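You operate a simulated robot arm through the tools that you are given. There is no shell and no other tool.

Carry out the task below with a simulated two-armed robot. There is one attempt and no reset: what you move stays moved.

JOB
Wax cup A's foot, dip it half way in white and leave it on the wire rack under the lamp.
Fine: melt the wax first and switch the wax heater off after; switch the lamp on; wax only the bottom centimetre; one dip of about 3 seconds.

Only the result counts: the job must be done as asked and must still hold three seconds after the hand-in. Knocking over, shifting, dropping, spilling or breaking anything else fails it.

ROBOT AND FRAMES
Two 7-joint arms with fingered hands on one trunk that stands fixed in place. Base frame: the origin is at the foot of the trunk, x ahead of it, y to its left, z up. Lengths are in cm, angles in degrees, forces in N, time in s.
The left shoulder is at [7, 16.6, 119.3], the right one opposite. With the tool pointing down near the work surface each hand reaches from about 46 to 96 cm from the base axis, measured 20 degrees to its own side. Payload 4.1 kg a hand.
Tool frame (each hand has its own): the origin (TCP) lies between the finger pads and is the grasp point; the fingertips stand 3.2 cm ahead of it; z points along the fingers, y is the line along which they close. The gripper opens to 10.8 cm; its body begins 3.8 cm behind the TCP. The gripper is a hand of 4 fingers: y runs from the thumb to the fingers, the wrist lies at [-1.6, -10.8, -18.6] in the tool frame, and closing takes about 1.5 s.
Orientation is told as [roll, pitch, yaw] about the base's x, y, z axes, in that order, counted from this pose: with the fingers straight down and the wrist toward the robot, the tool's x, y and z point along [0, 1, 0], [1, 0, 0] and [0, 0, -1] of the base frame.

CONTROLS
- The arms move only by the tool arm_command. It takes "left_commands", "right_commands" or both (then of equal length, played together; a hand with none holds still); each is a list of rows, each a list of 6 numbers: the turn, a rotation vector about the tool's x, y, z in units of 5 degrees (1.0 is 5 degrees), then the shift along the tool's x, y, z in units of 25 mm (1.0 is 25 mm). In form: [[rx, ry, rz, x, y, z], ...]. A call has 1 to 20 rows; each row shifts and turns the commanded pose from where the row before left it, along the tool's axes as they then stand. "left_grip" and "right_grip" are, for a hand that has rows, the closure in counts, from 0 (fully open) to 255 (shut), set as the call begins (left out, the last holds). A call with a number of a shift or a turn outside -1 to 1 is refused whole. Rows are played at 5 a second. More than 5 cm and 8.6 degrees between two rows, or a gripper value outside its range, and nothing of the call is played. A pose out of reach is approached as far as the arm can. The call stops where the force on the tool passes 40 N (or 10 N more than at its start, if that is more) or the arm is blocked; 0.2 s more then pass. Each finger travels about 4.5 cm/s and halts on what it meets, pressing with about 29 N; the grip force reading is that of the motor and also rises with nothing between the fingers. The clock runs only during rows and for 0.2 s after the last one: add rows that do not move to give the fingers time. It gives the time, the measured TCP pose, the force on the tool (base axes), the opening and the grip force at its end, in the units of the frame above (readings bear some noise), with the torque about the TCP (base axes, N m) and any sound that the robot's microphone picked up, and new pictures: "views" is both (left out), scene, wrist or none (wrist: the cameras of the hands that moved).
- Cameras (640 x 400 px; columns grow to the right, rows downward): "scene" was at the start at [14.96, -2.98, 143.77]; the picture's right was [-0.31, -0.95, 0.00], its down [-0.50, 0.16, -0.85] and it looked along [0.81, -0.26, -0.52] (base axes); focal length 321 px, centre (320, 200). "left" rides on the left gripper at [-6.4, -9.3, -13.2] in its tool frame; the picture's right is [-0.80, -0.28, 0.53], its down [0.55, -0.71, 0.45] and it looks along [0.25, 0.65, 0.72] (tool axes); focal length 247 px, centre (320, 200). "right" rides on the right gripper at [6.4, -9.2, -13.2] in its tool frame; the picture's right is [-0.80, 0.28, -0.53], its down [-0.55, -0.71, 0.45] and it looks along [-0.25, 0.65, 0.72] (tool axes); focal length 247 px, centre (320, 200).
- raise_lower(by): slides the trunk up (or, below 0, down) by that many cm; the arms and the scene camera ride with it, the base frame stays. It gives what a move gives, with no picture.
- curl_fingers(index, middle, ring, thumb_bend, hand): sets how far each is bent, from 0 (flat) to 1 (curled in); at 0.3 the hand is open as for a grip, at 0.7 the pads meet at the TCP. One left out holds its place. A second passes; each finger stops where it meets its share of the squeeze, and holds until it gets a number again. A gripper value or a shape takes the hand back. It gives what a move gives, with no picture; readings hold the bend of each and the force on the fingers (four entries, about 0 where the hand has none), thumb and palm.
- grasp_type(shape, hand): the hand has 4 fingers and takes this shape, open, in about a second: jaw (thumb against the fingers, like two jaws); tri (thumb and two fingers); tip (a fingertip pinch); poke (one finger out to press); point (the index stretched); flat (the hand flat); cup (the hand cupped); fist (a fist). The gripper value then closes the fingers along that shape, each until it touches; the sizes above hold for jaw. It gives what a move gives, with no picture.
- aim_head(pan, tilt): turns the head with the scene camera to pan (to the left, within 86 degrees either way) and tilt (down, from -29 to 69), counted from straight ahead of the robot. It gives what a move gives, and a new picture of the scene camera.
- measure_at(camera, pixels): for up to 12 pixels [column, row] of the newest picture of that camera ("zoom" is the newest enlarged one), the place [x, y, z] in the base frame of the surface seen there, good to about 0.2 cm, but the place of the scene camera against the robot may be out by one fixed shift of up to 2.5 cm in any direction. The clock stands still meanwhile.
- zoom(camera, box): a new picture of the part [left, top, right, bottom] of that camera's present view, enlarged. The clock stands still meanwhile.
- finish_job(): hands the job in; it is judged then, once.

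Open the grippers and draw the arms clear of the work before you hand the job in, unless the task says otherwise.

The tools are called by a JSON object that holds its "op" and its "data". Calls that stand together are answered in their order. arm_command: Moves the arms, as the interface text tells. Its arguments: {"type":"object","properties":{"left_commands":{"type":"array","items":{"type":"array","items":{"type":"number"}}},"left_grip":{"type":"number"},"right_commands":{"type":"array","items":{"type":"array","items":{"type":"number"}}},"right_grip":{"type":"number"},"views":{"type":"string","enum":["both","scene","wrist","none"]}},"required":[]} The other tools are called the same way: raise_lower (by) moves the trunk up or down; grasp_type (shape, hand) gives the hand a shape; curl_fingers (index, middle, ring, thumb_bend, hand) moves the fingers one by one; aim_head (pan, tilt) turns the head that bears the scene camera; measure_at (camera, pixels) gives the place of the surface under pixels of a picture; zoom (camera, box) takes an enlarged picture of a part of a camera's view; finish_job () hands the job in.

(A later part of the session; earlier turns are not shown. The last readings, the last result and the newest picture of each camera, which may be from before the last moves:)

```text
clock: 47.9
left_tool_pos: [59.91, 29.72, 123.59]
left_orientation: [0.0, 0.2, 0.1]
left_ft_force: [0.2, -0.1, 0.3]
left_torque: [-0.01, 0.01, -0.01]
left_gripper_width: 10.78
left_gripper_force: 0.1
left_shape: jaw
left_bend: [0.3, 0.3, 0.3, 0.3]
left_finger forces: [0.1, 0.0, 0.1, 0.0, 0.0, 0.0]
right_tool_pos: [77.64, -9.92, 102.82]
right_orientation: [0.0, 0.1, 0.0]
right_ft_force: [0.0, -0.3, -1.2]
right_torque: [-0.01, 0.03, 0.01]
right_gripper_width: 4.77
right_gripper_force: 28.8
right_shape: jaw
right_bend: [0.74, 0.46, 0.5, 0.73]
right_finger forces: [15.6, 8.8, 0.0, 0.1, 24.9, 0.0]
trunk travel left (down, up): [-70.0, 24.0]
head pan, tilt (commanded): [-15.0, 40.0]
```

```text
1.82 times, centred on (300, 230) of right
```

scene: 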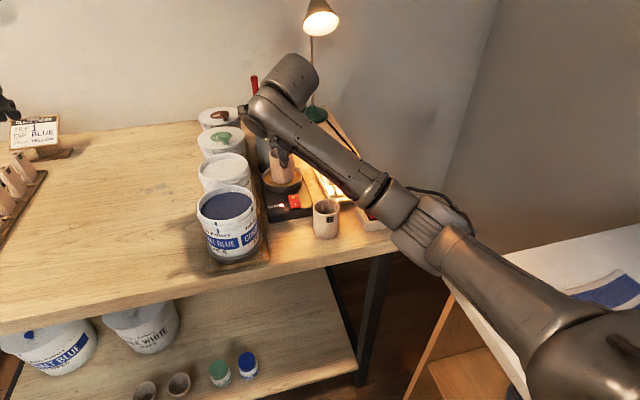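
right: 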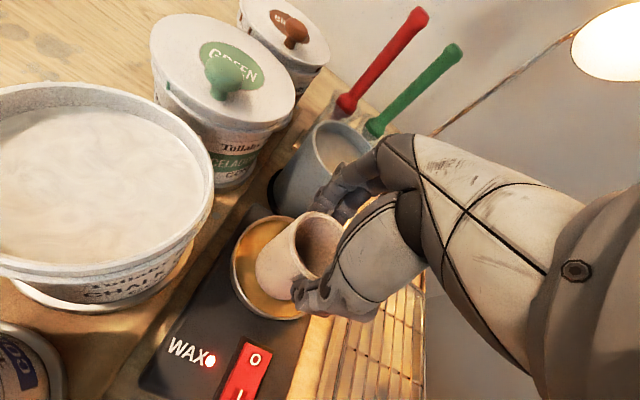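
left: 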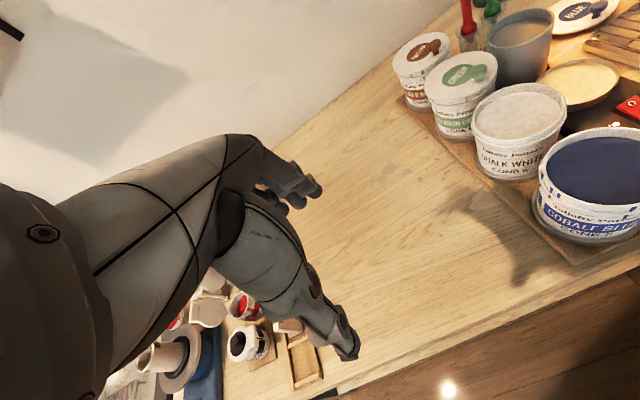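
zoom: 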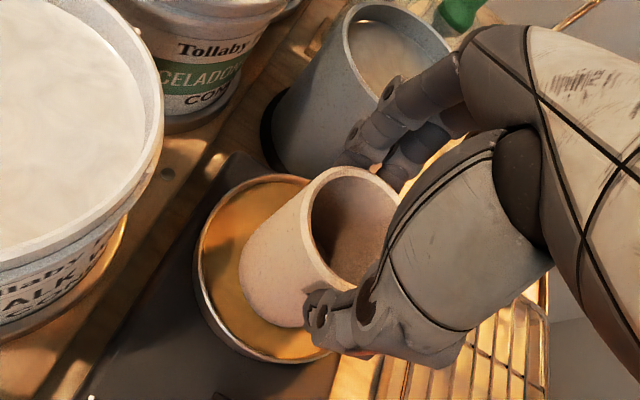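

The left camera shows the cup just above the wax, centred in the pan, fingers clear of the jar. I lower 1.15 cm to immerse about 1 cm and look.

{"op": "arm_command", "data": {"right_commands": [[0, 0, 0, 0, 0, 0.16], [0, 0, 0, 0, 0, 0.16], [0, 0, 0, 0, 0, 0.14], [0, 0, 0, 0, 0, 0]], "views": "wrist"}}

{"op": "zoom", "data": {"camera": "left", "box": [510, 20, 630, 120]}}

```text
clock: 48.9
left_tool_pos: [59.87, 29.79, 123.62]
left_orientation: [0.1, 0.0, 0.0]
left_ft_force: [0.1, -0.1, -0.6]
left_torque: [0.0, -0.01, 0.0]
left_gripper_width: 10.76
left_gripper_force: 0.2
left_shape: jaw
left_bend: [0.3, 0.3, 0.3, 0.3]
left_finger forces: [0.0, 0.1, 0.0, 0.0, 0.0, 0.0]
right_tool_pos: [77.58, -9.93, 101.76]
right_orientation: [0.0, 0.2, 0.0]
right_ft_force: [0.7, 1.4, -0.8]
right_torque: [0.01, 0.01, 0.01]
right_gripper_width: 4.8
right_gripper_force: 28.9
right_shape: jaw
right_bend: [0.74, 0.46, 0.5, 0.73]
right_finger forces: [15.6, 8.8, 0.0, 0.0, 24.9, 0.1]
trunk travel left (down, up): [-70.0, 24.0]
head pan, tilt (commanded): [-15.0, 40.0]
```

right: 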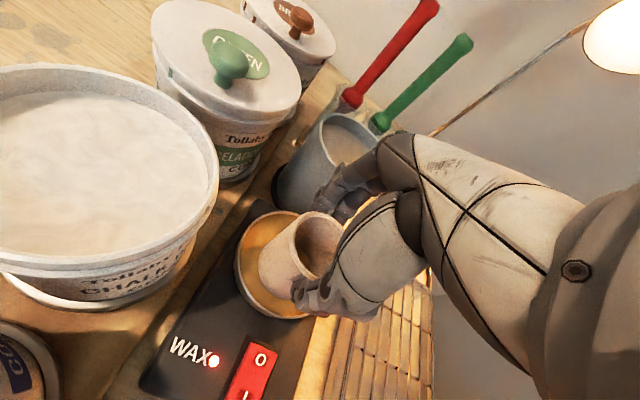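

```text
4.00 times, centred on (570, 70) of left
```

zoom: 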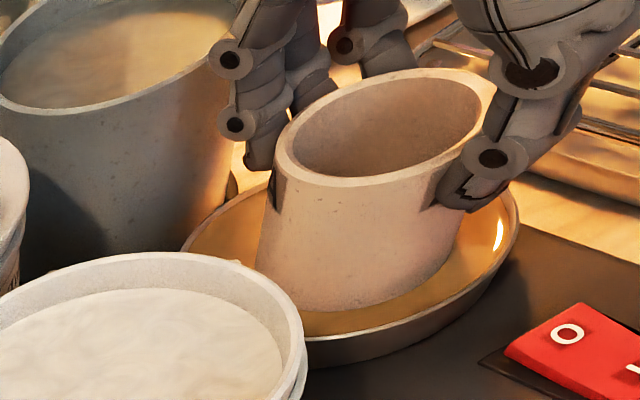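

I measure the cup rim and the wax line against it to learn the immersion.

{"op": "measure_at", "data": {"camera": "zoom", "pixels": [[340, 183], [345, 300], [345, 306], [345, 318], [300, 320], [430, 285], [280, 170], [490, 85], [240, 45], [236, 122], [470, 195], [250, 165]]}}

```text
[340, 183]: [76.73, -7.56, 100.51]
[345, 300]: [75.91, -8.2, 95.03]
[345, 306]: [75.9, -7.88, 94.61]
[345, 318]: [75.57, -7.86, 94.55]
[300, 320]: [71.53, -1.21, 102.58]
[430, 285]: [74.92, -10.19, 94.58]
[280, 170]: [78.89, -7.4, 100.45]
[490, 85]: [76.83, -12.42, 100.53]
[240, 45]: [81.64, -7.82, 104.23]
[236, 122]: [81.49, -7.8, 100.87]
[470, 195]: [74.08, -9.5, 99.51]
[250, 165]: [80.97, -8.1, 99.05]
```

Rim at z 100.5 puts the foot at about 93.1–93.2, while the wax has risen to about 94.55, so immersion is at or slightly above 1 cm. I ease up 0.25 cm and hold for a second.

{"op": "arm_command", "data": {"right_commands": [[0, 0, 0, 0, 0, -0.1], [0, 0, 0, 0, 0, 0], [0, 0, 0, 0, 0, 0], [0, 0, 0, 0, 0, 0]], "views": "none"}}

{"op": "zoom", "data": {"camera": "left", "box": [510, 20, 630, 120]}}

{"op": "measure_at", "data": {"camera": "zoom", "pixels": [[340, 178], [345, 290], [345, 298], [345, 305], [345, 318], [430, 285], [320, 318], [280, 165], [470, 250], [400, 300]]}}

```text
clock: 49.9
left_tool_pos: [59.79, 29.75, 123.62]
left_orientation: [0.1, 0.1, 0.0]
left_ft_force: [0.3, -0.3, -0.4]
left_torque: [-0.01, 0.0, 0.01]
left_gripper_width: 10.76
left_gripper_force: 0.1
left_shape: jaw
left_bend: [0.3, 0.3, 0.3, 0.3]
left_finger forces: [0.0, 0.1, 0.0, 0.0, 0.0, 0.1]
right_tool_pos: [77.76, -9.98, 101.81]
right_orientation: [0.0, 0.1, 0.0]
right_ft_force: [0.0, 0.0, -0.8]
right_torque: [0.0, 0.03, -0.02]
right_gripper_width: 4.81
right_gripper_force: 29.1
right_shape: jaw
right_bend: [0.74, 0.46, 0.5, 0.73]
right_finger forces: [15.7, 8.9, 0.1, 0.0, 24.9, 0.0]
trunk travel left (down, up): [-70.0, 24.0]
head pan, tilt (commanded): [-15.0, 40.0]
```

```text
4.00 times, centred on (570, 70) of left
```

zoom: 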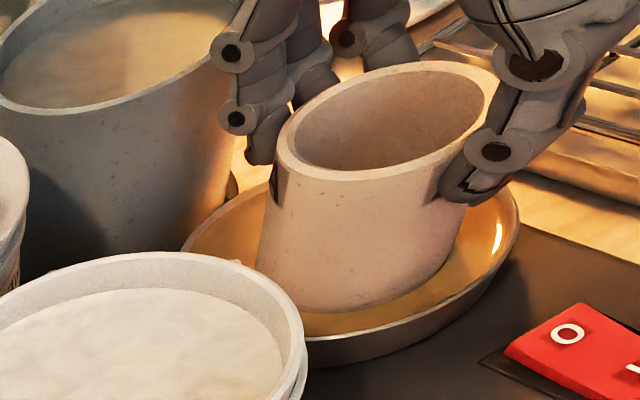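

```text
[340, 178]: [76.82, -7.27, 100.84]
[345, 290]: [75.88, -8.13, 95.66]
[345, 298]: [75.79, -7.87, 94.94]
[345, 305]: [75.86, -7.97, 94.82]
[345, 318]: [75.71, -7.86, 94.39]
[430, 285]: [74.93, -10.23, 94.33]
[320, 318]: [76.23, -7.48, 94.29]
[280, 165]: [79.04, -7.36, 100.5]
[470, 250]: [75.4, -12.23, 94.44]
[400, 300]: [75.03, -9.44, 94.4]
```

Wax level now about 94.37 and the foot about 93.3–93.4: immersion right around 1 cm. I lift the cup out slowly to 3 cm above the pan and inspect the waxed band.

{"op": "arm_command", "data": {"right_commands": [[0, 0, 0, 0, 0, 0], [0, 0, 0, 0, 0, -0.2], [0, 0, 0, 0, 0, -0.3], [0, 0, 0, 0, 0, -0.5], [0, 0, 0, 0, 0, -0.6], [0, 0, 0, 0, 0, -0.4], [0, 0, 0, 0, 0, 0], [0, 0, 0, 0, 0, 0]], "views": "wrist"}}

{"op": "zoom", "data": {"camera": "left", "box": [510, 0, 630, 100]}}

{"op": "zoom", "data": {"camera": "scene", "box": [220, 110, 380, 230]}}

```text
clock: 51.7
left_tool_pos: [59.83, 29.63, 123.52]
left_orientation: [0.0, 0.1, 0.0]
left_ft_force: [0.0, -0.6, 0.0]
left_torque: [0.0, 0.03, 0.01]
left_gripper_width: 10.76
left_gripper_force: 0.1
left_shape: jaw
left_bend: [0.3, 0.3, 0.3, 0.3]
left_finger forces: [0.0, 0.0, 0.1, 0.0, 0.0, 0.0]
right_tool_pos: [77.63, -9.99, 106.86]
right_orientation: [-0.1, 0.1, 0.0]
right_ft_force: [-0.3, -0.1, -0.6]
right_torque: [0.01, 0.03, -0.02]
right_gripper_width: 4.77
right_gripper_force: 29.1
right_shape: jaw
right_bend: [0.74, 0.46, 0.5, 0.73]
right_finger forces: [15.7, 8.8, 0.0, 0.0, 24.8, 0.0]
trunk travel left (down, up): [-70.0, 24.0]
head pan, tilt (commanded): [-15.0, 40.0]
```

right: 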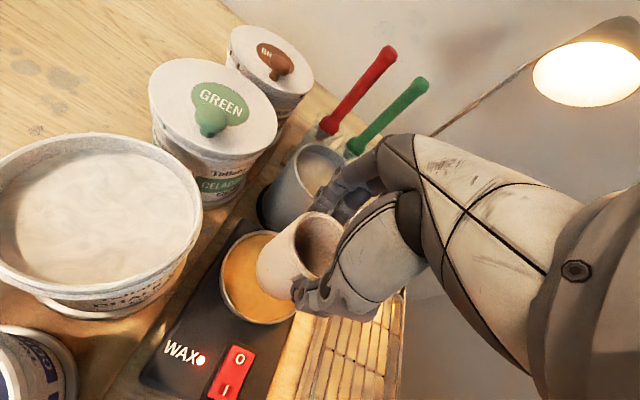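

```text
4.00 times, centred on (570, 50) of left
```

zoom: 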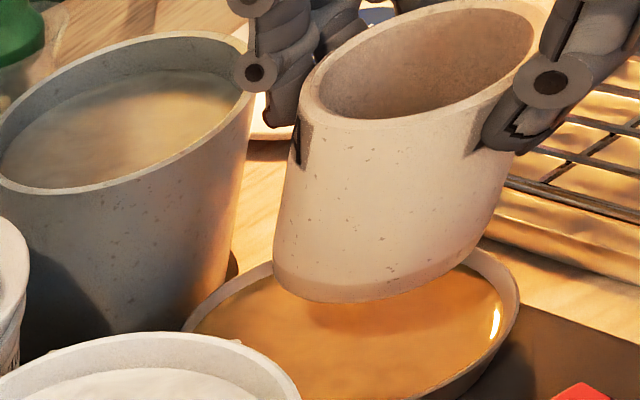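

```text
3.33 times, centred on (300, 170) of scene
```

zoom: 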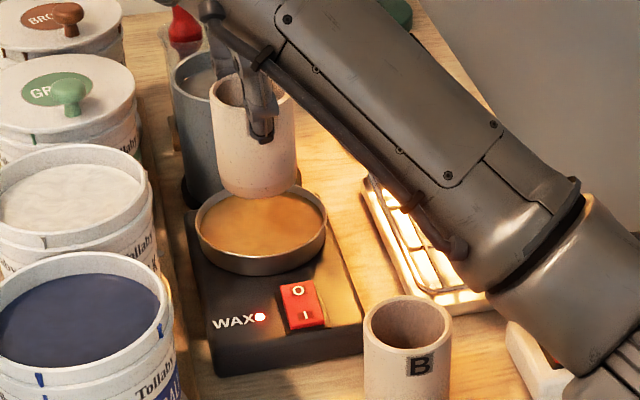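

A faint darker band shows at the foot. I zoom in closer to measure its height.

{"op": "zoom", "data": {"camera": "left", "box": [560, 40, 615, 82]}}

{"op": "measure_at", "data": {"camera": "zoom", "pixels": [[200, 250], [200, 285], [200, 300], [200, 320], [200, 335], [200, 345], [300, 250], [300, 290], [300, 320], [100, 240], [100, 290]]}}

```text
9.52 times, centred on (588, 61) of left
```

zoom: 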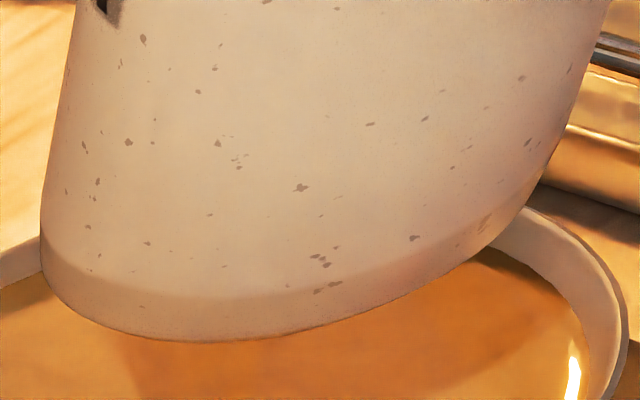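

```text
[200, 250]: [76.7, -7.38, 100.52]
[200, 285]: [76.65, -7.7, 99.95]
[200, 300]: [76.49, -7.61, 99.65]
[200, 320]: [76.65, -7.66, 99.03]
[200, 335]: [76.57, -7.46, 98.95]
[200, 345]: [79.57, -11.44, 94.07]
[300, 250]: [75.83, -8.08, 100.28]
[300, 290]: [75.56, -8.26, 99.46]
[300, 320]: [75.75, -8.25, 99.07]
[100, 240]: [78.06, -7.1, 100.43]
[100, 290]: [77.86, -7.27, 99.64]
```

The waxed band spans about z 98.5–99.6, i.e. roughly 1 cm. Before dipping I check the neighbouring green and blue buckets' extents around the white one.

{"op": "measure_at", "data": {"camera": "right", "pixels": [[152, 95], [165, 120], [200, 150], [240, 160], [272, 130], [212, 110], [215, 60], [2, 345], [50, 340], [68, 380], [5, 200], [100, 135]]}}

{"op": "measure_at", "data": {"camera": "right", "pixels": [[190, 170], [198, 215], [180, 265], [120, 302], [50, 300], [2, 260], [30, 160], [150, 142], [170, 220], [100, 220], [60, 250], [130, 180]]}}

```text
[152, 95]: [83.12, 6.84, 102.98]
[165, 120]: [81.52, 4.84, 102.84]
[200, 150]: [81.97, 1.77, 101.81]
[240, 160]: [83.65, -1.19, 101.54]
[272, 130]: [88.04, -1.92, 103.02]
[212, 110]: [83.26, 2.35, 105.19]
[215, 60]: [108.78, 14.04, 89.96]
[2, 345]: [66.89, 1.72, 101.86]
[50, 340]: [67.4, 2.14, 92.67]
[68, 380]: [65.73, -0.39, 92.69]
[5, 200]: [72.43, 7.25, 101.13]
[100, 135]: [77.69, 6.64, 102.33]
```

```text
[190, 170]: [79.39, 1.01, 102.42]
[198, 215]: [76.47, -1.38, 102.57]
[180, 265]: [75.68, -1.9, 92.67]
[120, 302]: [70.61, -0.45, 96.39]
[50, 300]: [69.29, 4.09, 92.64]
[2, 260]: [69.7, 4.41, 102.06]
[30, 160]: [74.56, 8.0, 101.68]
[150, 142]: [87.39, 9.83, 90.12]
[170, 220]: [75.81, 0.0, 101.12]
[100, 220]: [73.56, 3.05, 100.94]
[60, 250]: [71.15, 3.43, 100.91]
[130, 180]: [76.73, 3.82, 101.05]
```

White bucket centre ≈(74.5,3.0), rim 102.5, glaze 101.0; green lid edge starts at x≈81.5 (z≈103), which the fingers will clear. I raise the cup and move it over the white bucket.

{"op": "arm_command", "data": {"right_commands": [[0, 0, 0, 0, 0, -0.885], [0, 0, 0, 0, 0, -0.885], [0, 0, 0, 0, 0, -0.885], [0, 0, 0, 0, 0, 0], [0, 0, 0, 0.65, -0.16, 0], [0, 0, 0, 0.65, -0.16, 0], [0, 0, 0, 0.65, -0.16, 0], [0, 0, 0, 0.65, -0.16, 0], [0, 0, 0, 0.65, -0.16, 0], [0, 0, 0, 0.65, -0.16, 0], [0, 0, 0, 0.65, -0.16, 0], [0, 0, 0, 0.65, -0.16, 0], [0, 0, 0, 0, 0, 0], [0, 0, 0, 0, 0, 0]], "views": "both"}}

{"op": "zoom", "data": {"camera": "left", "box": [440, 20, 620, 160]}}

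```text
clock: 54.7
left_tool_pos: [59.83, 29.67, 123.55]
left_orientation: [-0.2, 0.0, 0.0]
left_ft_force: [-0.4, -0.3, 0.6]
left_torque: [-0.01, -0.03, 0.01]
left_gripper_width: 10.75
left_gripper_force: 0.1
left_shape: jaw
left_bend: [0.3, 0.3, 0.3, 0.3]
left_finger forces: [0.0, 0.0, 0.0, 0.1, 0.0, 0.0]
right_tool_pos: [74.49, 2.93, 113.56]
right_orientation: [0.0, 0.0, 0.0]
right_ft_force: [-0.5, 1.0, -1.4]
right_torque: [-0.01, 0.0, 0.0]
right_gripper_width: 4.81
right_gripper_force: 29.2
right_shape: jaw
right_bend: [0.74, 0.46, 0.5, 0.73]
right_finger forces: [15.8, 8.9, 0.0, 0.0, 24.8, 0.0]
trunk travel left (down, up): [-70.0, 24.0]
head pan, tilt (commanded): [-15.0, 40.0]
```

scene: 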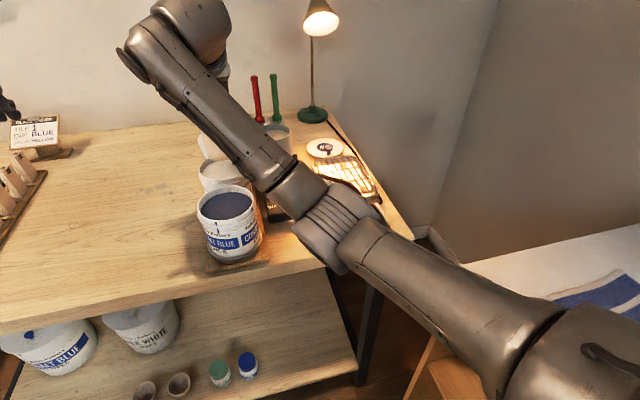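
right: 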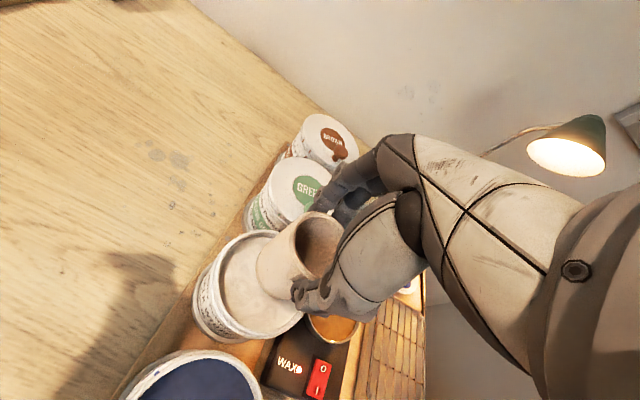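

```text
2.86 times, centred on (530, 90) of left
```

zoom: 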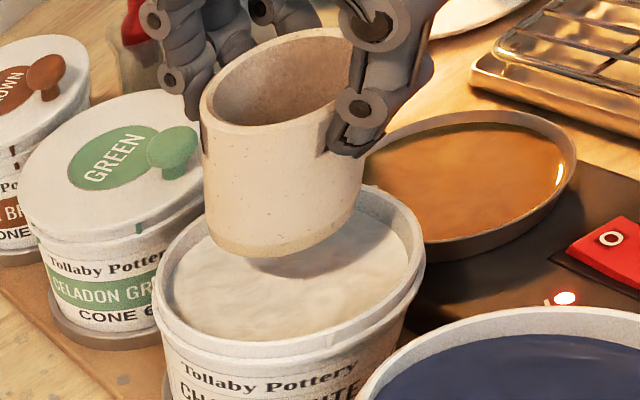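

The yellowish waxed band is clear on the foot. I check the green knob's near edge and finger positions before lowering.

{"op": "measure_at", "data": {"camera": "zoom", "pixels": [[195, 145], [185, 165], [175, 178], [160, 145], [172, 85], [195, 60], [190, 115], [240, 50], [285, 25], [300, 245], [220, 240], [330, 200]]}}

{"op": "zoom", "data": {"camera": "left", "box": [480, 40, 580, 130]}}

{"op": "measure_at", "data": {"camera": "zoom", "pixels": [[240, 280], [240, 290], [240, 305], [240, 315], [300, 280], [300, 300], [300, 315], [300, 330], [350, 330], [160, 160], [250, 160], [330, 160]]}}

```text
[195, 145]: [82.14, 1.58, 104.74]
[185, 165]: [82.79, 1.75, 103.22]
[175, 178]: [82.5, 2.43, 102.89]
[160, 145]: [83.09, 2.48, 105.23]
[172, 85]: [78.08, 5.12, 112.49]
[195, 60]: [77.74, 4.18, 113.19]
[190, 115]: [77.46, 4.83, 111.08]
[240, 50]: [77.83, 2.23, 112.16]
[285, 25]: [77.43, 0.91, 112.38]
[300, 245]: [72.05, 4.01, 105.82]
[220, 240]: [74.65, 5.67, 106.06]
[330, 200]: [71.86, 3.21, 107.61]
```

```text
4.44 times, centred on (530, 85) of left
```

zoom: 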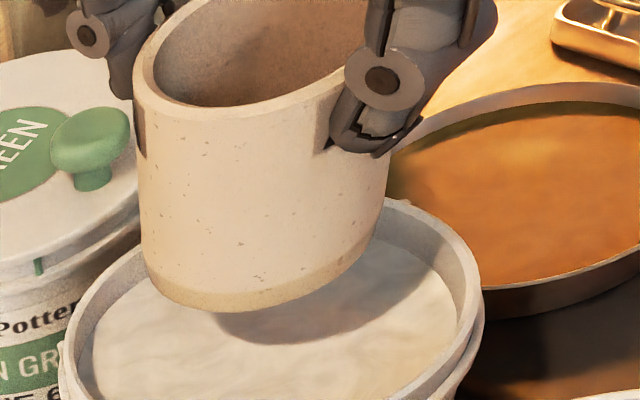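

```text
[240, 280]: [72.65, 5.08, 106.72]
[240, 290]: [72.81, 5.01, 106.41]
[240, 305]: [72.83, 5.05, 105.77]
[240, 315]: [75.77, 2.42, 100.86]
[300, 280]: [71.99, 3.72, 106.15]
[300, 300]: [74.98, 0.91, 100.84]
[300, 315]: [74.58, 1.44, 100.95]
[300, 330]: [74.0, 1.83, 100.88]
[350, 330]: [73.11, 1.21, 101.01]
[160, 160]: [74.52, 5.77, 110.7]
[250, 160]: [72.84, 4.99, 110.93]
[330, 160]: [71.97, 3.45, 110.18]
```

Clearances are fine (fingers' outer x≈79.7 vs knob 82). I lower the cup to just above the glaze surface.

{"op": "arm_command", "data": {"right_commands": [[0, 0, 0, 0, 0, 0.5], [0, 0, 0, 0, 0, 0.5], [0, 0, 0, 0, 0, 0.48], [0, 0, 0, 0, 0, 0], [0, 0, 0, 0, 0, 0]], "views": "wrist"}}

{"op": "zoom", "data": {"camera": "left", "box": [480, 40, 580, 130]}}

{"op": "measure_at", "data": {"camera": "zoom", "pixels": [[140, 150], [250, 170], [330, 180], [230, 350], [240, 370], [300, 350], [420, 280], [100, 330], [240, 335], [90, 110]]}}

```text
clock: 55.9
left_tool_pos: [59.94, 29.78, 123.57]
left_orientation: [0.0, 0.0, 0.0]
left_ft_force: [0.5, 0.7, 0.6]
left_torque: [0.02, 0.03, 0.01]
left_gripper_width: 10.77
left_gripper_force: 0.1
left_shape: jaw
left_bend: [0.3, 0.3, 0.3, 0.3]
left_finger forces: [0.1, 0.1, 0.0, 0.0, 0.0, 0.1]
right_tool_pos: [74.51, 3.04, 109.9]
right_orientation: [-0.1, 0.0, 0.0]
right_ft_force: [0.1, 0.4, -0.5]
right_torque: [0.01, -0.01, -0.01]
right_gripper_width: 4.79
right_gripper_force: 28.8
right_shape: jaw
right_bend: [0.74, 0.46, 0.5, 0.73]
right_finger forces: [15.8, 8.8, 0.1, 0.0, 24.8, 0.0]
trunk travel left (down, up): [-70.0, 24.0]
head pan, tilt (commanded): [-15.0, 40.0]
```

right: 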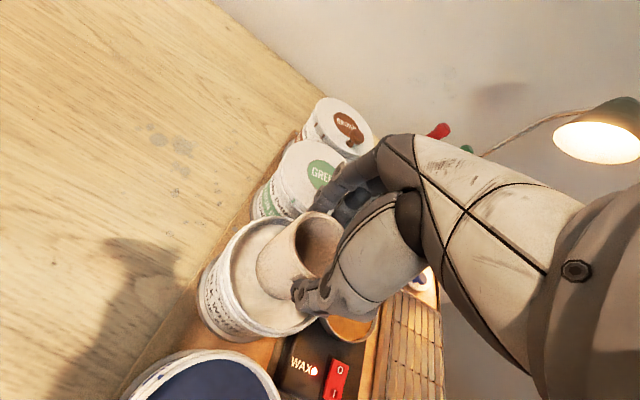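

```text
4.44 times, centred on (530, 85) of left
```

zoom: 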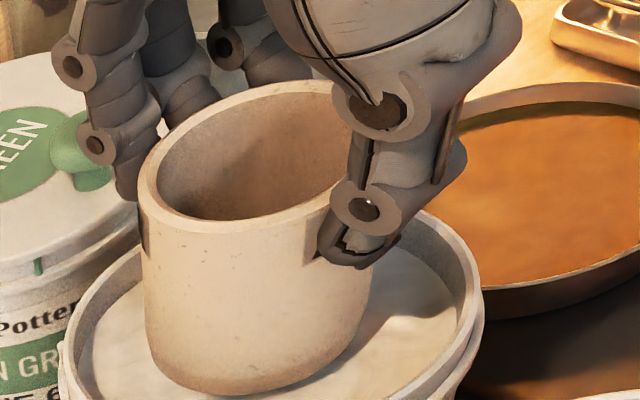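

```text
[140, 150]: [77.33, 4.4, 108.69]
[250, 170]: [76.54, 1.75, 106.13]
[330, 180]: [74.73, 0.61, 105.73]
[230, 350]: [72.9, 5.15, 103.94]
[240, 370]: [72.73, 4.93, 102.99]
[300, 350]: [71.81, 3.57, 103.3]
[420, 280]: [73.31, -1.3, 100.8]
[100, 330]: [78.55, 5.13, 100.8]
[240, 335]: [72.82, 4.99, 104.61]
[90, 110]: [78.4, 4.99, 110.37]
```

The foot is just above the glaze (≈101.4 vs 100.9). I start the dip with 2.5 cm down in two rows and then check the level with the clock stopped.

{"op": "arm_command", "data": {"right_commands": [[0, 0, 0, 0, 0, 0.5], [0, 0, 0, 0, 0, 0.5]], "views": "wrist"}}

{"op": "zoom", "data": {"camera": "left", "box": [480, 40, 580, 130]}}

{"op": "measure_at", "data": {"camera": "zoom", "pixels": [[145, 230], [200, 265], [240, 275], [100, 350], [110, 370], [420, 280], [430, 310], [230, 390], [200, 380], [380, 350], [70, 350], [465, 260]]}}

```text
clock: 56.5
left_tool_pos: [59.94, 29.83, 123.59]
left_orientation: [-0.1, -0.1, -0.1]
left_ft_force: [-0.6, 0.3, -0.6]
left_torque: [-0.02, 0.01, 0.03]
left_gripper_width: 10.76
left_gripper_force: 0.1
left_shape: jaw
left_bend: [0.3, 0.3, 0.3, 0.3]
left_finger forces: [0.0, 0.1, 0.0, 0.0, 0.1, 0.0]
right_tool_pos: [74.46, 2.98, 107.41]
right_orientation: [0.0, 0.1, 0.0]
right_ft_force: [0.7, 0.3, 0.1]
right_torque: [-0.01, -0.01, 0.0]
right_gripper_width: 4.82
right_gripper_force: 29.1
right_shape: jaw
right_bend: [0.74, 0.46, 0.5, 0.73]
right_finger forces: [15.8, 8.8, 0.0, 0.1, 25.0, 0.0]
trunk travel left (down, up): [-70.0, 24.0]
head pan, tilt (commanded): [-15.0, 40.0]
```

right: 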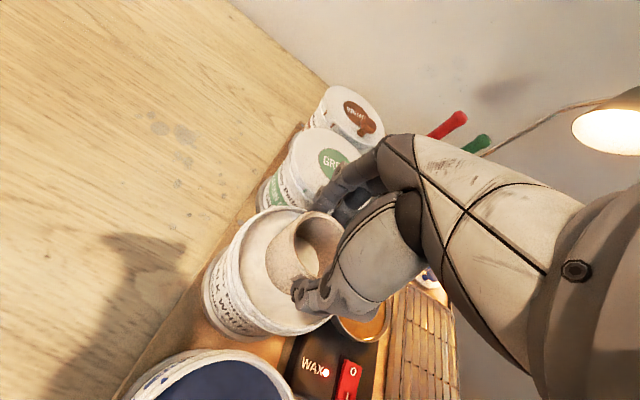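

```text
4.44 times, centred on (530, 85) of left
```

zoom: 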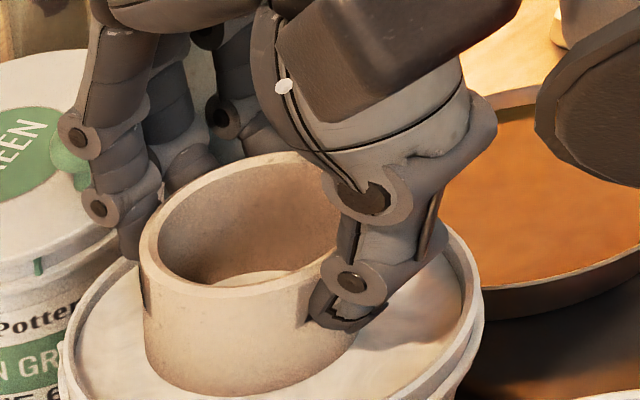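

```text
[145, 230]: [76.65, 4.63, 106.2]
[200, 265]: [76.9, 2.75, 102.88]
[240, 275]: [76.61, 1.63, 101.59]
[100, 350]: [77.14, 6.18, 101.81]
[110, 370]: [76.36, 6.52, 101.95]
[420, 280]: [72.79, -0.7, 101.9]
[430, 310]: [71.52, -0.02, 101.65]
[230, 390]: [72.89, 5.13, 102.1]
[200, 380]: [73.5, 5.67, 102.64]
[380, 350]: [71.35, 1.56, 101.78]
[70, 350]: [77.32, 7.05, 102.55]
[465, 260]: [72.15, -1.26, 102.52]
```

Glaze has risen to ≈101.8 and the foot is at ≈98.96, so about 2.9 cm is immersed; half is 3.7 cm. I lower 0.58 cm more (accounting for the rise) and check.

{"op": "arm_command", "data": {"right_commands": [[0, 0, 0, 0, 0, 0.23]], "views": "none"}}

{"op": "zoom", "data": {"camera": "left", "box": [480, 40, 580, 130]}}

{"op": "measure_at", "data": {"camera": "zoom", "pixels": [[150, 250], [180, 290], [240, 300], [110, 350], [110, 370], [410, 300], [430, 310], [230, 385], [180, 370], [380, 350], [70, 350], [465, 260]]}}

```text
clock: 56.9
left_tool_pos: [59.99, 29.65, 123.57]
left_orientation: [0.0, -0.1, 0.0]
left_ft_force: [0.7, -0.6, -0.8]
left_torque: [0.0, -0.03, 0.02]
left_gripper_width: 10.77
left_gripper_force: 0.1
left_shape: jaw
left_bend: [0.3, 0.3, 0.3, 0.3]
left_finger forces: [0.0, 0.0, 0.0, 0.0, 0.1, 0.0]
right_tool_pos: [74.42, 3.09, 106.8]
right_orientation: [-0.1, 0.2, 0.0]
right_ft_force: [0.0, -0.1, -0.4]
right_torque: [0.0, -0.02, 0.03]
right_gripper_width: 4.8
right_gripper_force: 28.8
right_shape: jaw
right_bend: [0.74, 0.46, 0.5, 0.73]
right_finger forces: [15.8, 8.9, 0.1, 0.0, 25.0, 0.0]
trunk travel left (down, up): [-70.0, 24.0]
head pan, tilt (commanded): [-15.0, 40.0]
```

```text
4.44 times, centred on (530, 85) of left
```

zoom: 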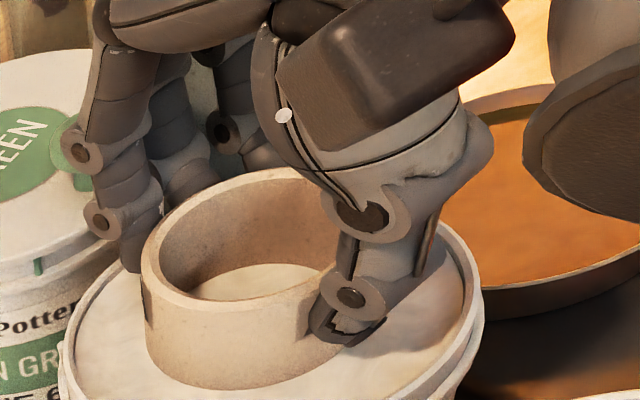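

```text
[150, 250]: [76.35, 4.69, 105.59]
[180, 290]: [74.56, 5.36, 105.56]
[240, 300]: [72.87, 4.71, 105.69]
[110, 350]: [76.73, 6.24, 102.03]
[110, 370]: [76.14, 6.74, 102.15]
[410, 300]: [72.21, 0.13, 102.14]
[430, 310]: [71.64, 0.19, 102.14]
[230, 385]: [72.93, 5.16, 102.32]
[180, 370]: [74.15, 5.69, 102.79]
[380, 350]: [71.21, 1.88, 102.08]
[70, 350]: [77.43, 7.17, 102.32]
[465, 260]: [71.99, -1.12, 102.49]
```

Level ≈102.1, cup rim ≈105.65: immersion ≈3.75 cm, i.e. half way. I hold still to make about 3 s in total, then draw straight up and wait for drips over the bucket.

{"op": "arm_command", "data": {"right_commands": [[0, 0, 0, 0, 0, 0], [0, 0, 0, 0, 0, 0], [0, 0, 0, 0, 0, 0], [0, 0, 0, 0, 0, 0], [0, 0, 0, 0, 0, 0], [0, 0, 0, 0, 0, 0], [0, 0, 0, 0, 0, 0], [0, 0, 0, 0, 0, 0], [0, 0, 0, 0, 0, -0.6], [0, 0, 0, 0, 0, -0.8], [0, 0, 0, 0, 0, -0.8], [0, 0, 0, 0, 0, -0.6], [0, 0, 0, 0, 0, 0], [0, 0, 0, 0, 0, 0], [0, 0, 0, 0, 0, 0], [0, 0, 0, 0, 0, 0], [0, 0, 0, 0, 0, 0], [0, 0, 0, 0, 0, 0], [0, 0, 0, 0, 0, 0], [0, 0, 0, 0, 0, 0]], "views": "wrist"}}

{"op": "zoom", "data": {"camera": "left", "box": [480, 40, 580, 130]}}

```text
clock: 61.1
left_tool_pos: [59.98, 29.72, 123.66]
left_orientation: [-0.1, 0.0, 0.0]
left_ft_force: [-0.4, -0.3, 0.0]
left_torque: [0.01, -0.03, -0.01]
left_gripper_width: 10.75
left_gripper_force: 0.0
left_shape: jaw
left_bend: [0.3, 0.3, 0.3, 0.3]
left_finger forces: [0.0, 0.0, 0.0, 0.0, 0.1, 0.1]
right_tool_pos: [74.43, 2.95, 113.97]
right_orientation: [0.0, 0.1, 0.0]
right_ft_force: [0.5, 0.6, -1.2]
right_torque: [0.0, 0.0, 0.03]
right_gripper_width: 4.79
right_gripper_force: 29.0
right_shape: jaw
right_bend: [0.74, 0.46, 0.5, 0.73]
right_finger forces: [15.7, 8.9, 0.0, 0.1, 24.7, 0.1]
trunk travel left (down, up): [-70.0, 24.0]
head pan, tilt (commanded): [-15.0, 40.0]
```

right: 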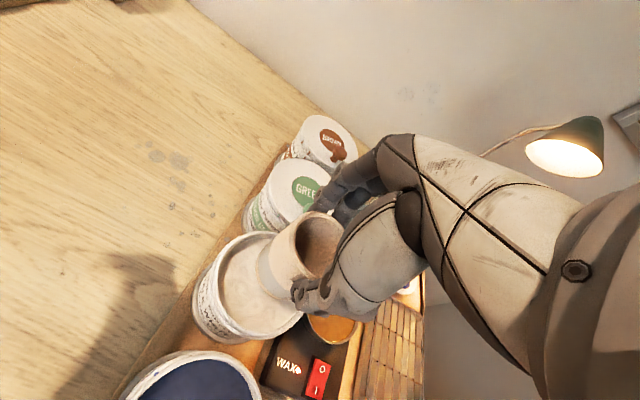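

```text
4.44 times, centred on (530, 85) of left
```

zoom: 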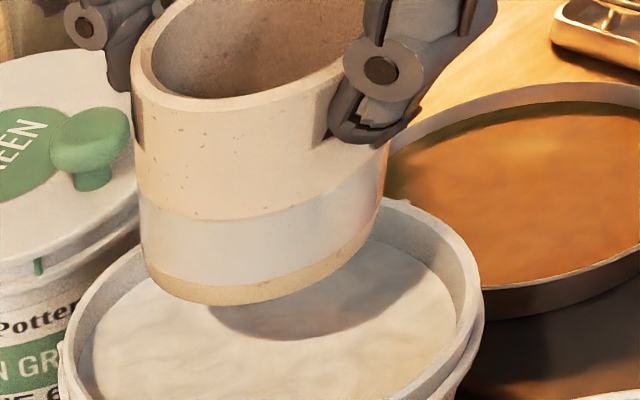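

The white band covers from the wax to mid-height, with no visible drips. I wait 2 s more over the bucket, then carry the cup high across to above the rack.

{"op": "arm_command", "data": {"right_commands": [[0, 0, 0, 0, 0, 0], [0, 0, 0, 0, 0, 0], [0, 0, 0, 0, 0, 0], [0, 0, 0, 0, 0, 0], [0, 0, 0, 0, 0, 0], [0, 0, 0, 0, 0, 0], [0, 0, 0, 0, 0, 0], [0, 0, 0, 0, 0, 0], [0, 0, 0, 0, 0, 0], [0, 0, 0, 0, 0, 0]], "views": "none"}}

{"op": "arm_command", "data": {"right_commands": [[0, 0, 0, -0.5, 0.08, 0], [0, 0, 0, -0.7, 0.12, 0], [0, 0, 0, -0.8, 0.12, 0], [0, 0, 0, -0.8, 0.12, 0], [0, 0, 0, -0.8, 0.12, 0], [0, 0, 0, -0.8, 0.12, 0], [0, 0, 0, -0.8, 0.12, 0], [0, 0, 0, -0.8, 0.12, 0], [0, 0, 0, -0.8, 0.12, 0], [0, 0, 0, -0.8, 0.12, 0], [0, 0, 0, -0.8, 0.12, 0], [0, 0, 0, -0.8, 0.12, 0], [0, 0, 0, -0.8, 0.12, 0], [0, 0, 0, -0.8, 0.12, 0], [0, 0, 0, -0.6, 0.1, 0], [0, 0, 0, -0.3, 0.1, 0], [0, 0, 0, 0, 0, 0], [0, 0, 0, 0, 0, 0]], "views": "both"}}

{"op": "zoom", "data": {"camera": "right", "box": [180, 120, 420, 340]}}

{"op": "zoom", "data": {"camera": "left", "box": [540, 0, 640, 100]}}

```text
clock: 63.3
left_tool_pos: [59.94, 29.69, 123.59]
left_orientation: [0.0, 0.1, 0.0]
left_ft_force: [-0.1, -1.2, -1.0]
left_torque: [-0.01, 0.03, 0.0]
left_gripper_width: 10.76
left_gripper_force: 0.0
left_shape: jaw
left_bend: [0.3, 0.3, 0.3, 0.3]
left_finger forces: [0.1, 0.1, 0.0, 0.1, 0.0, 0.0]
right_tool_pos: [74.53, 2.97, 113.86]
right_orientation: [0.0, 0.1, 0.1]
right_ft_force: [0.0, 0.5, -0.5]
right_torque: [-0.03, -0.01, -0.03]
right_gripper_width: 4.78
right_gripper_force: 28.8
right_shape: jaw
right_bend: [0.74, 0.46, 0.5, 0.73]
right_finger forces: [15.8, 8.9, 0.0, 0.1, 24.8, 0.1]
trunk travel left (down, up): [-70.0, 24.0]
head pan, tilt (commanded): [-15.0, 40.0]
```

```text
clock: 67.1
left_tool_pos: [59.97, 29.7, 123.62]
left_orientation: [0.0, 0.0, 0.1]
left_ft_force: [0.0, -0.3, -0.5]
left_torque: [0.02, 0.01, 0.0]
left_gripper_width: 10.77
left_gripper_force: 0.1
left_shape: jaw
left_bend: [0.3, 0.3, 0.3, 0.3]
left_finger forces: [0.1, 0.0, 0.1, 0.0, 0.1, 0.0]
right_tool_pos: [79.11, -26.25, 113.8]
right_orientation: [0.0, 0.0, 0.0]
right_ft_force: [0.1, 1.1, -1.6]
right_torque: [-0.02, 0.03, 0.02]
right_gripper_width: 4.8
right_gripper_force: 29.4
right_shape: jaw
right_bend: [0.74, 0.46, 0.5, 0.73]
right_finger forces: [15.8, 8.8, 0.0, 0.0, 24.9, 0.0]
trunk travel left (down, up): [-70.0, 24.0]
head pan, tilt (commanded): [-15.0, 40.0]
```

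scene: 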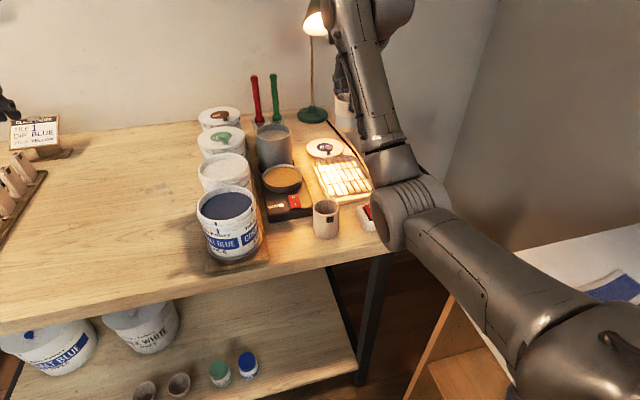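
right: 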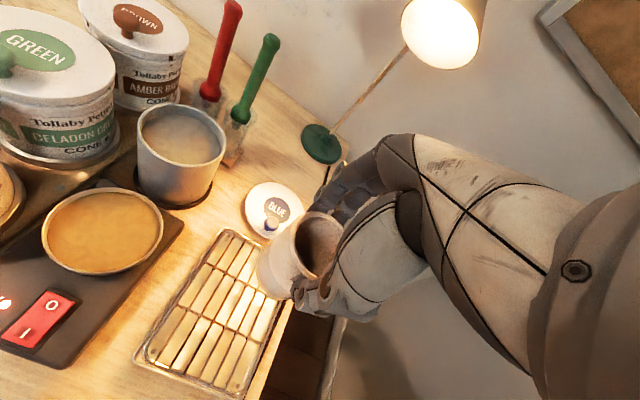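

```text
1.82 times, centred on (300, 230) of right
```

zoom: 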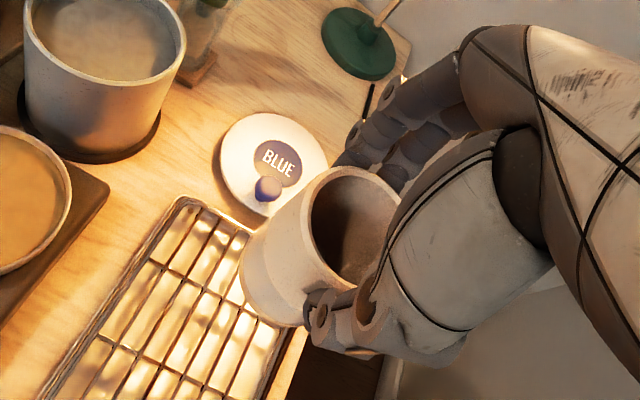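

```text
4.00 times, centred on (590, 50) of left
```

zoom: 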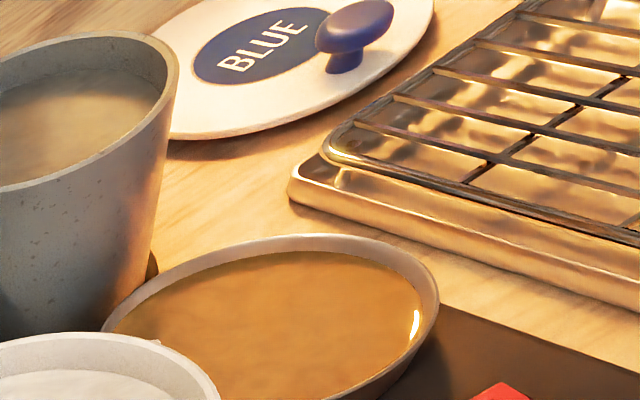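

I measure rack frame and wires in the enlarged left picture and directly in the right wrist picture.

{"op": "measure_at", "data": {"camera": "zoom", "pixels": [[345, 155], [400, 172], [500, 198], [600, 225], [420, 85], [520, 15], [440, 130], [520, 152], [540, 100], [480, 115], [300, 190], [420, 215]]}}

{"op": "measure_at", "data": {"camera": "right", "pixels": [[222, 233], [178, 290], [136, 355], [240, 395], [265, 345], [200, 315], [225, 325], [190, 345], [220, 270], [245, 280], [270, 300], [285, 310]]}}

{"op": "zoom", "data": {"camera": "right", "box": [130, 220, 310, 400]}}

```text
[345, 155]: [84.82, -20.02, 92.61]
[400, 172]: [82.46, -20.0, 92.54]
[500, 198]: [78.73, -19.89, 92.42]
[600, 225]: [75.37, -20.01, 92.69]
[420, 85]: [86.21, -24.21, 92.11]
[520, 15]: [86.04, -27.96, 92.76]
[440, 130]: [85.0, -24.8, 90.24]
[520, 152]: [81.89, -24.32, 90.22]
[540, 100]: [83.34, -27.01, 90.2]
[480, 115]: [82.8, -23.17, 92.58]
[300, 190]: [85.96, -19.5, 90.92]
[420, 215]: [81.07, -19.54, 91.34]
```

```text
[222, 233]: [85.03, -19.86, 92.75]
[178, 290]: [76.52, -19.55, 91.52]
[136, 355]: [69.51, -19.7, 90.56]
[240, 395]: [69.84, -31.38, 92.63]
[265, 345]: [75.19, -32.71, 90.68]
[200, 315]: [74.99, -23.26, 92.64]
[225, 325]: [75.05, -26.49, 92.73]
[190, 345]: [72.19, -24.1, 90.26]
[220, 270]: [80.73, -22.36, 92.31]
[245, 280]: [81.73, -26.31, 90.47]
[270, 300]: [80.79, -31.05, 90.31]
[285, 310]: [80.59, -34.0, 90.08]
```

```text
2.22 times, centred on (220, 310) of right
```

zoom: 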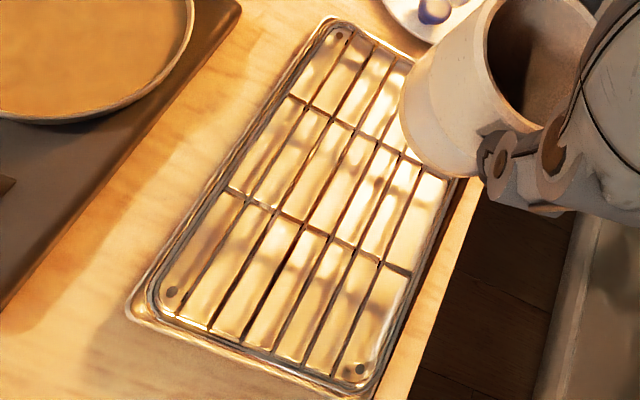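

Wires lie at z≈92.65; rack spans x 70–86.5, y −20 to −32.5. I lower the cup towards the rack centre (78.3,−26.2), stopping about 0.5 cm above the wires.

{"op": "arm_command", "data": {"right_commands": [[0, 0, 0, 0, -0.16, 0.6], [0, 0, 0, 0, -0.16, 0.9], [0, 0, 0, 0, 0, 0.9], [0, 0, 0, 0, 0, 0.9], [0, 0, 0, 0, 0, 0.8], [0, 0, 0, 0, 0, 0.5], [0, 0, 0, 0, 0, 0.24], [0, 0, 0, 0, 0, 0], [0, 0, 0, 0, 0, 0]], "views": "both"}}

{"op": "zoom", "data": {"camera": "right", "box": [180, 120, 420, 340]}}

{"op": "zoom", "data": {"camera": "left", "box": [540, 0, 640, 100]}}

```text
clock: 69.1
left_tool_pos: [59.92, 29.75, 123.5]
left_orientation: [0.0, 0.1, 0.1]
left_ft_force: [0.3, 0.8, 0.0]
left_torque: [-0.02, -0.03, -0.04]
left_gripper_width: 10.77
left_gripper_force: 0.0
left_shape: jaw
left_bend: [0.3, 0.3, 0.3, 0.3]
left_finger forces: [0.0, 0.0, 0.0, 0.1, 0.1, 0.0]
right_tool_pos: [78.29, -26.2, 101.49]
right_orientation: [0.0, 0.1, 0.0]
right_ft_force: [-0.2, -1.0, 0.2]
right_torque: [-0.01, -0.01, 0.01]
right_gripper_width: 4.78
right_gripper_force: 28.6
right_shape: jaw
right_bend: [0.74, 0.46, 0.5, 0.73]
right_finger forces: [15.8, 9.0, 0.0, 0.0, 24.8, 0.0]
trunk travel left (down, up): [-70.0, 24.0]
head pan, tilt (commanded): [-15.0, 40.0]
```

scene: 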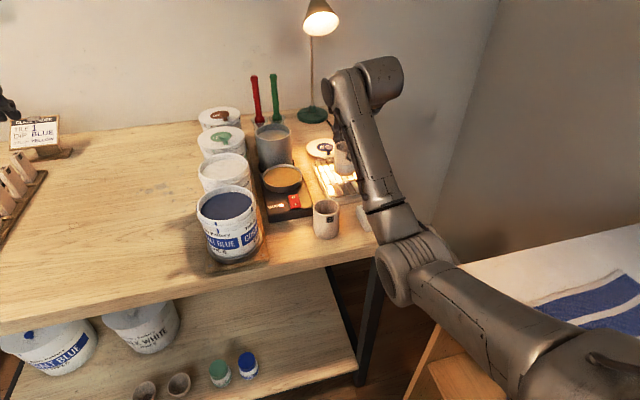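
right: 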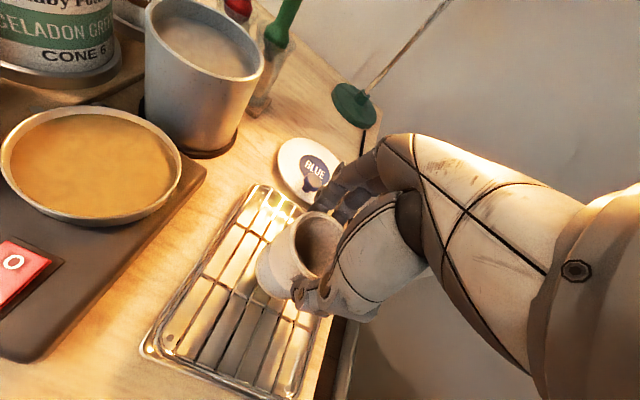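

```text
1.82 times, centred on (300, 230) of right
```

zoom: 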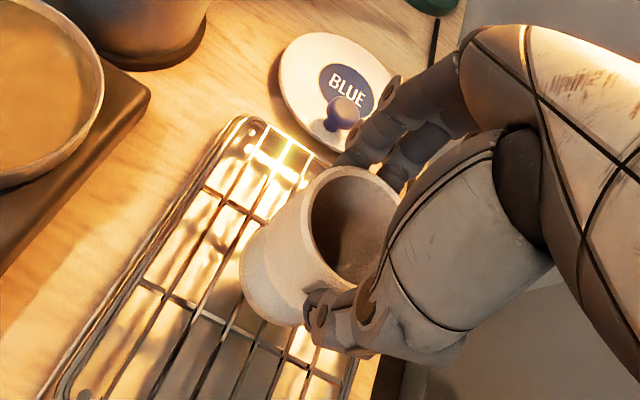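

```text
4.00 times, centred on (590, 50) of left
```

zoom: 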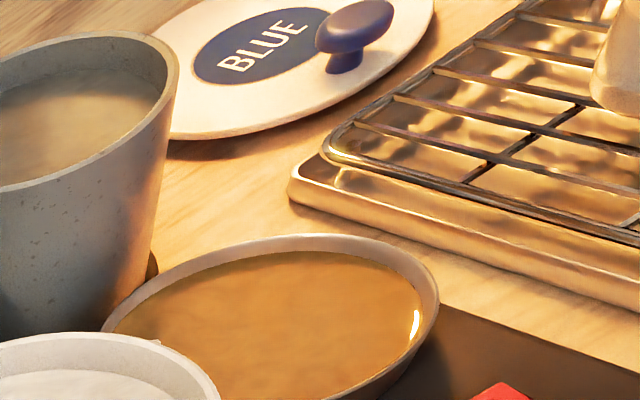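

The cup is about 0.4 cm above the wires. I check the elbow's height versus the table edge in the scene picture before the last bit.

{"op": "measure_at", "data": {"camera": "scene", "pixels": [[392, 285], [410, 300], [385, 255], [500, 350], [355, 215], [365, 300]]}}

{"op": "arm_command", "data": {"right_commands": [[0, 0, 0, 0, 0, 0.06], [0, 0, 0, 0, 0, 0.06], [0, 0, 0, 0, 0, 0]], "views": "none"}}

```text
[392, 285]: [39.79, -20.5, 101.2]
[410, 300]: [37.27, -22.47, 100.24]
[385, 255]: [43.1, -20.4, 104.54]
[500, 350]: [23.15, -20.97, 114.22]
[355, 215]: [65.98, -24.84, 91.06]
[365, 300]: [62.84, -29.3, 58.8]
```

```text
clock: 69.9
left_tool_pos: [59.96, 29.69, 123.61]
left_orientation: [0.0, 0.1, 0.0]
left_ft_force: [0.2, 0.6, 0.3]
left_torque: [-0.01, 0.04, 0.0]
left_gripper_width: 10.79
left_gripper_force: 0.0
left_shape: jaw
left_bend: [0.3, 0.3, 0.3, 0.3]
left_finger forces: [0.0, 0.1, 0.0, 0.1, 0.0, 0.0]
right_tool_pos: [78.26, -26.09, 101.41]
right_orientation: [0.0, 0.0, -0.1]
right_ft_force: [0.9, -0.1, -1.3]
right_torque: [-0.01, -0.01, -0.03]
right_gripper_width: 4.78
right_gripper_force: 29.2
right_shape: jaw
right_bend: [0.74, 0.46, 0.5, 0.73]
right_finger forces: [15.8, 9.0, 0.0, 0.0, 24.8, 0.0]
trunk travel left (down, up): [-70.0, 24.0]
head pan, tilt (commanded): [-15.0, 40.0]
```

No contact yet (TCP 101.41). I continue down in 0.15 cm steps.

{"op": "arm_command", "data": {"right_commands": [[0, 0, 0, 0, 0, 0.06], [0, 0, 0, 0, 0, 0.04], [0, 0, 0, 0, 0, 0]], "views": "none"}}

{"op": "arm_command", "data": {"right_commands": [[0, 0, 0, 0, 0, 0.04], [0, 0, 0, 0, 0, 0]], "views": "wrist"}}

{"op": "zoom", "data": {"camera": "right", "box": [230, 200, 340, 320]}}

```text
clock: 70.7
left_tool_pos: [59.96, 29.71, 123.68]
left_orientation: [0.0, 0.0, 0.0]
left_ft_force: [1.3, -0.2, 0.1]
left_torque: [0.01, -0.02, -0.01]
left_gripper_width: 10.76
left_gripper_force: 0.0
left_shape: jaw
left_bend: [0.3, 0.3, 0.3, 0.3]
left_finger forces: [0.0, 0.0, 0.0, 0.0, 0.1, 0.1]
right_tool_pos: [78.09, -26.26, 101.2]
right_orientation: [-0.1, 0.0, -0.1]
right_ft_force: [0.1, 0.4, -1.0]
right_torque: [-0.02, 0.01, -0.03]
right_gripper_width: 4.81
right_gripper_force: 28.9
right_shape: jaw
right_bend: [0.74, 0.46, 0.5, 0.73]
right_finger forces: [15.8, 9.0, 0.0, 0.0, 24.8, 0.0]
trunk travel left (down, up): [-70.0, 24.0]
head pan, tilt (commanded): [-15.0, 40.0]
```

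```text
clock: 71.3
left_tool_pos: [59.94, 29.74, 123.58]
left_orientation: [0.0, 0.0, 0.0]
left_ft_force: [0.0, 1.0, -1.1]
left_torque: [-0.04, 0.01, -0.01]
left_gripper_width: 10.73
left_gripper_force: 0.0
left_shape: jaw
left_bend: [0.3, 0.3, 0.3, 0.3]
left_finger forces: [0.1, 0.0, 0.1, 0.0, 0.0, 0.0]
right_tool_pos: [78.31, -26.2, 101.05]
right_orientation: [0.1, 0.0, 0.0]
right_ft_force: [0.3, 0.2, 0.6]
right_torque: [-0.04, -0.01, 0.01]
right_gripper_width: 4.8
right_gripper_force: 29.0
right_shape: jaw
right_bend: [0.74, 0.46, 0.5, 0.73]
right_finger forces: [15.9, 9.0, 0.0, 0.0, 24.8, 0.0]
trunk travel left (down, up): [-70.0, 24.0]
head pan, tilt (commanded): [-15.0, 40.0]
```

right: 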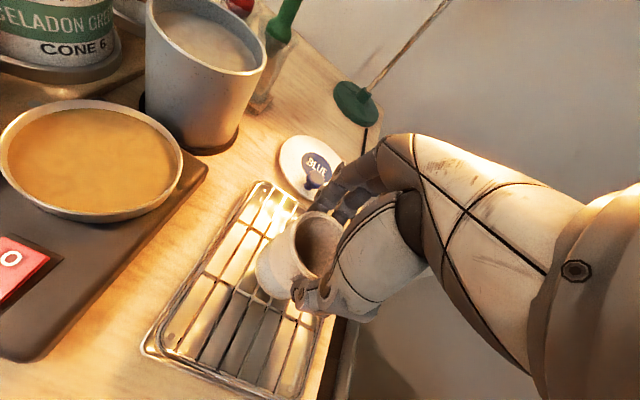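

```text
3.33 times, centred on (285, 260) of right
```

zoom: 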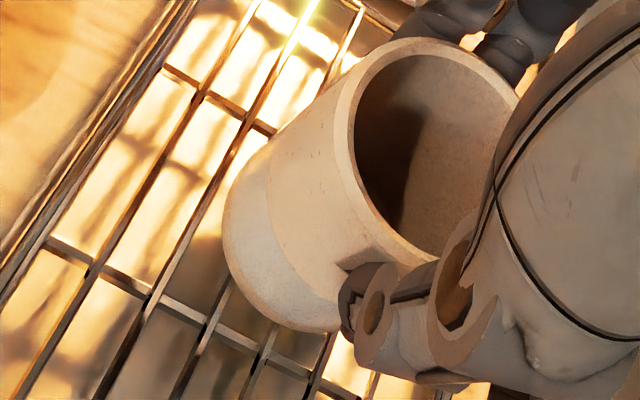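

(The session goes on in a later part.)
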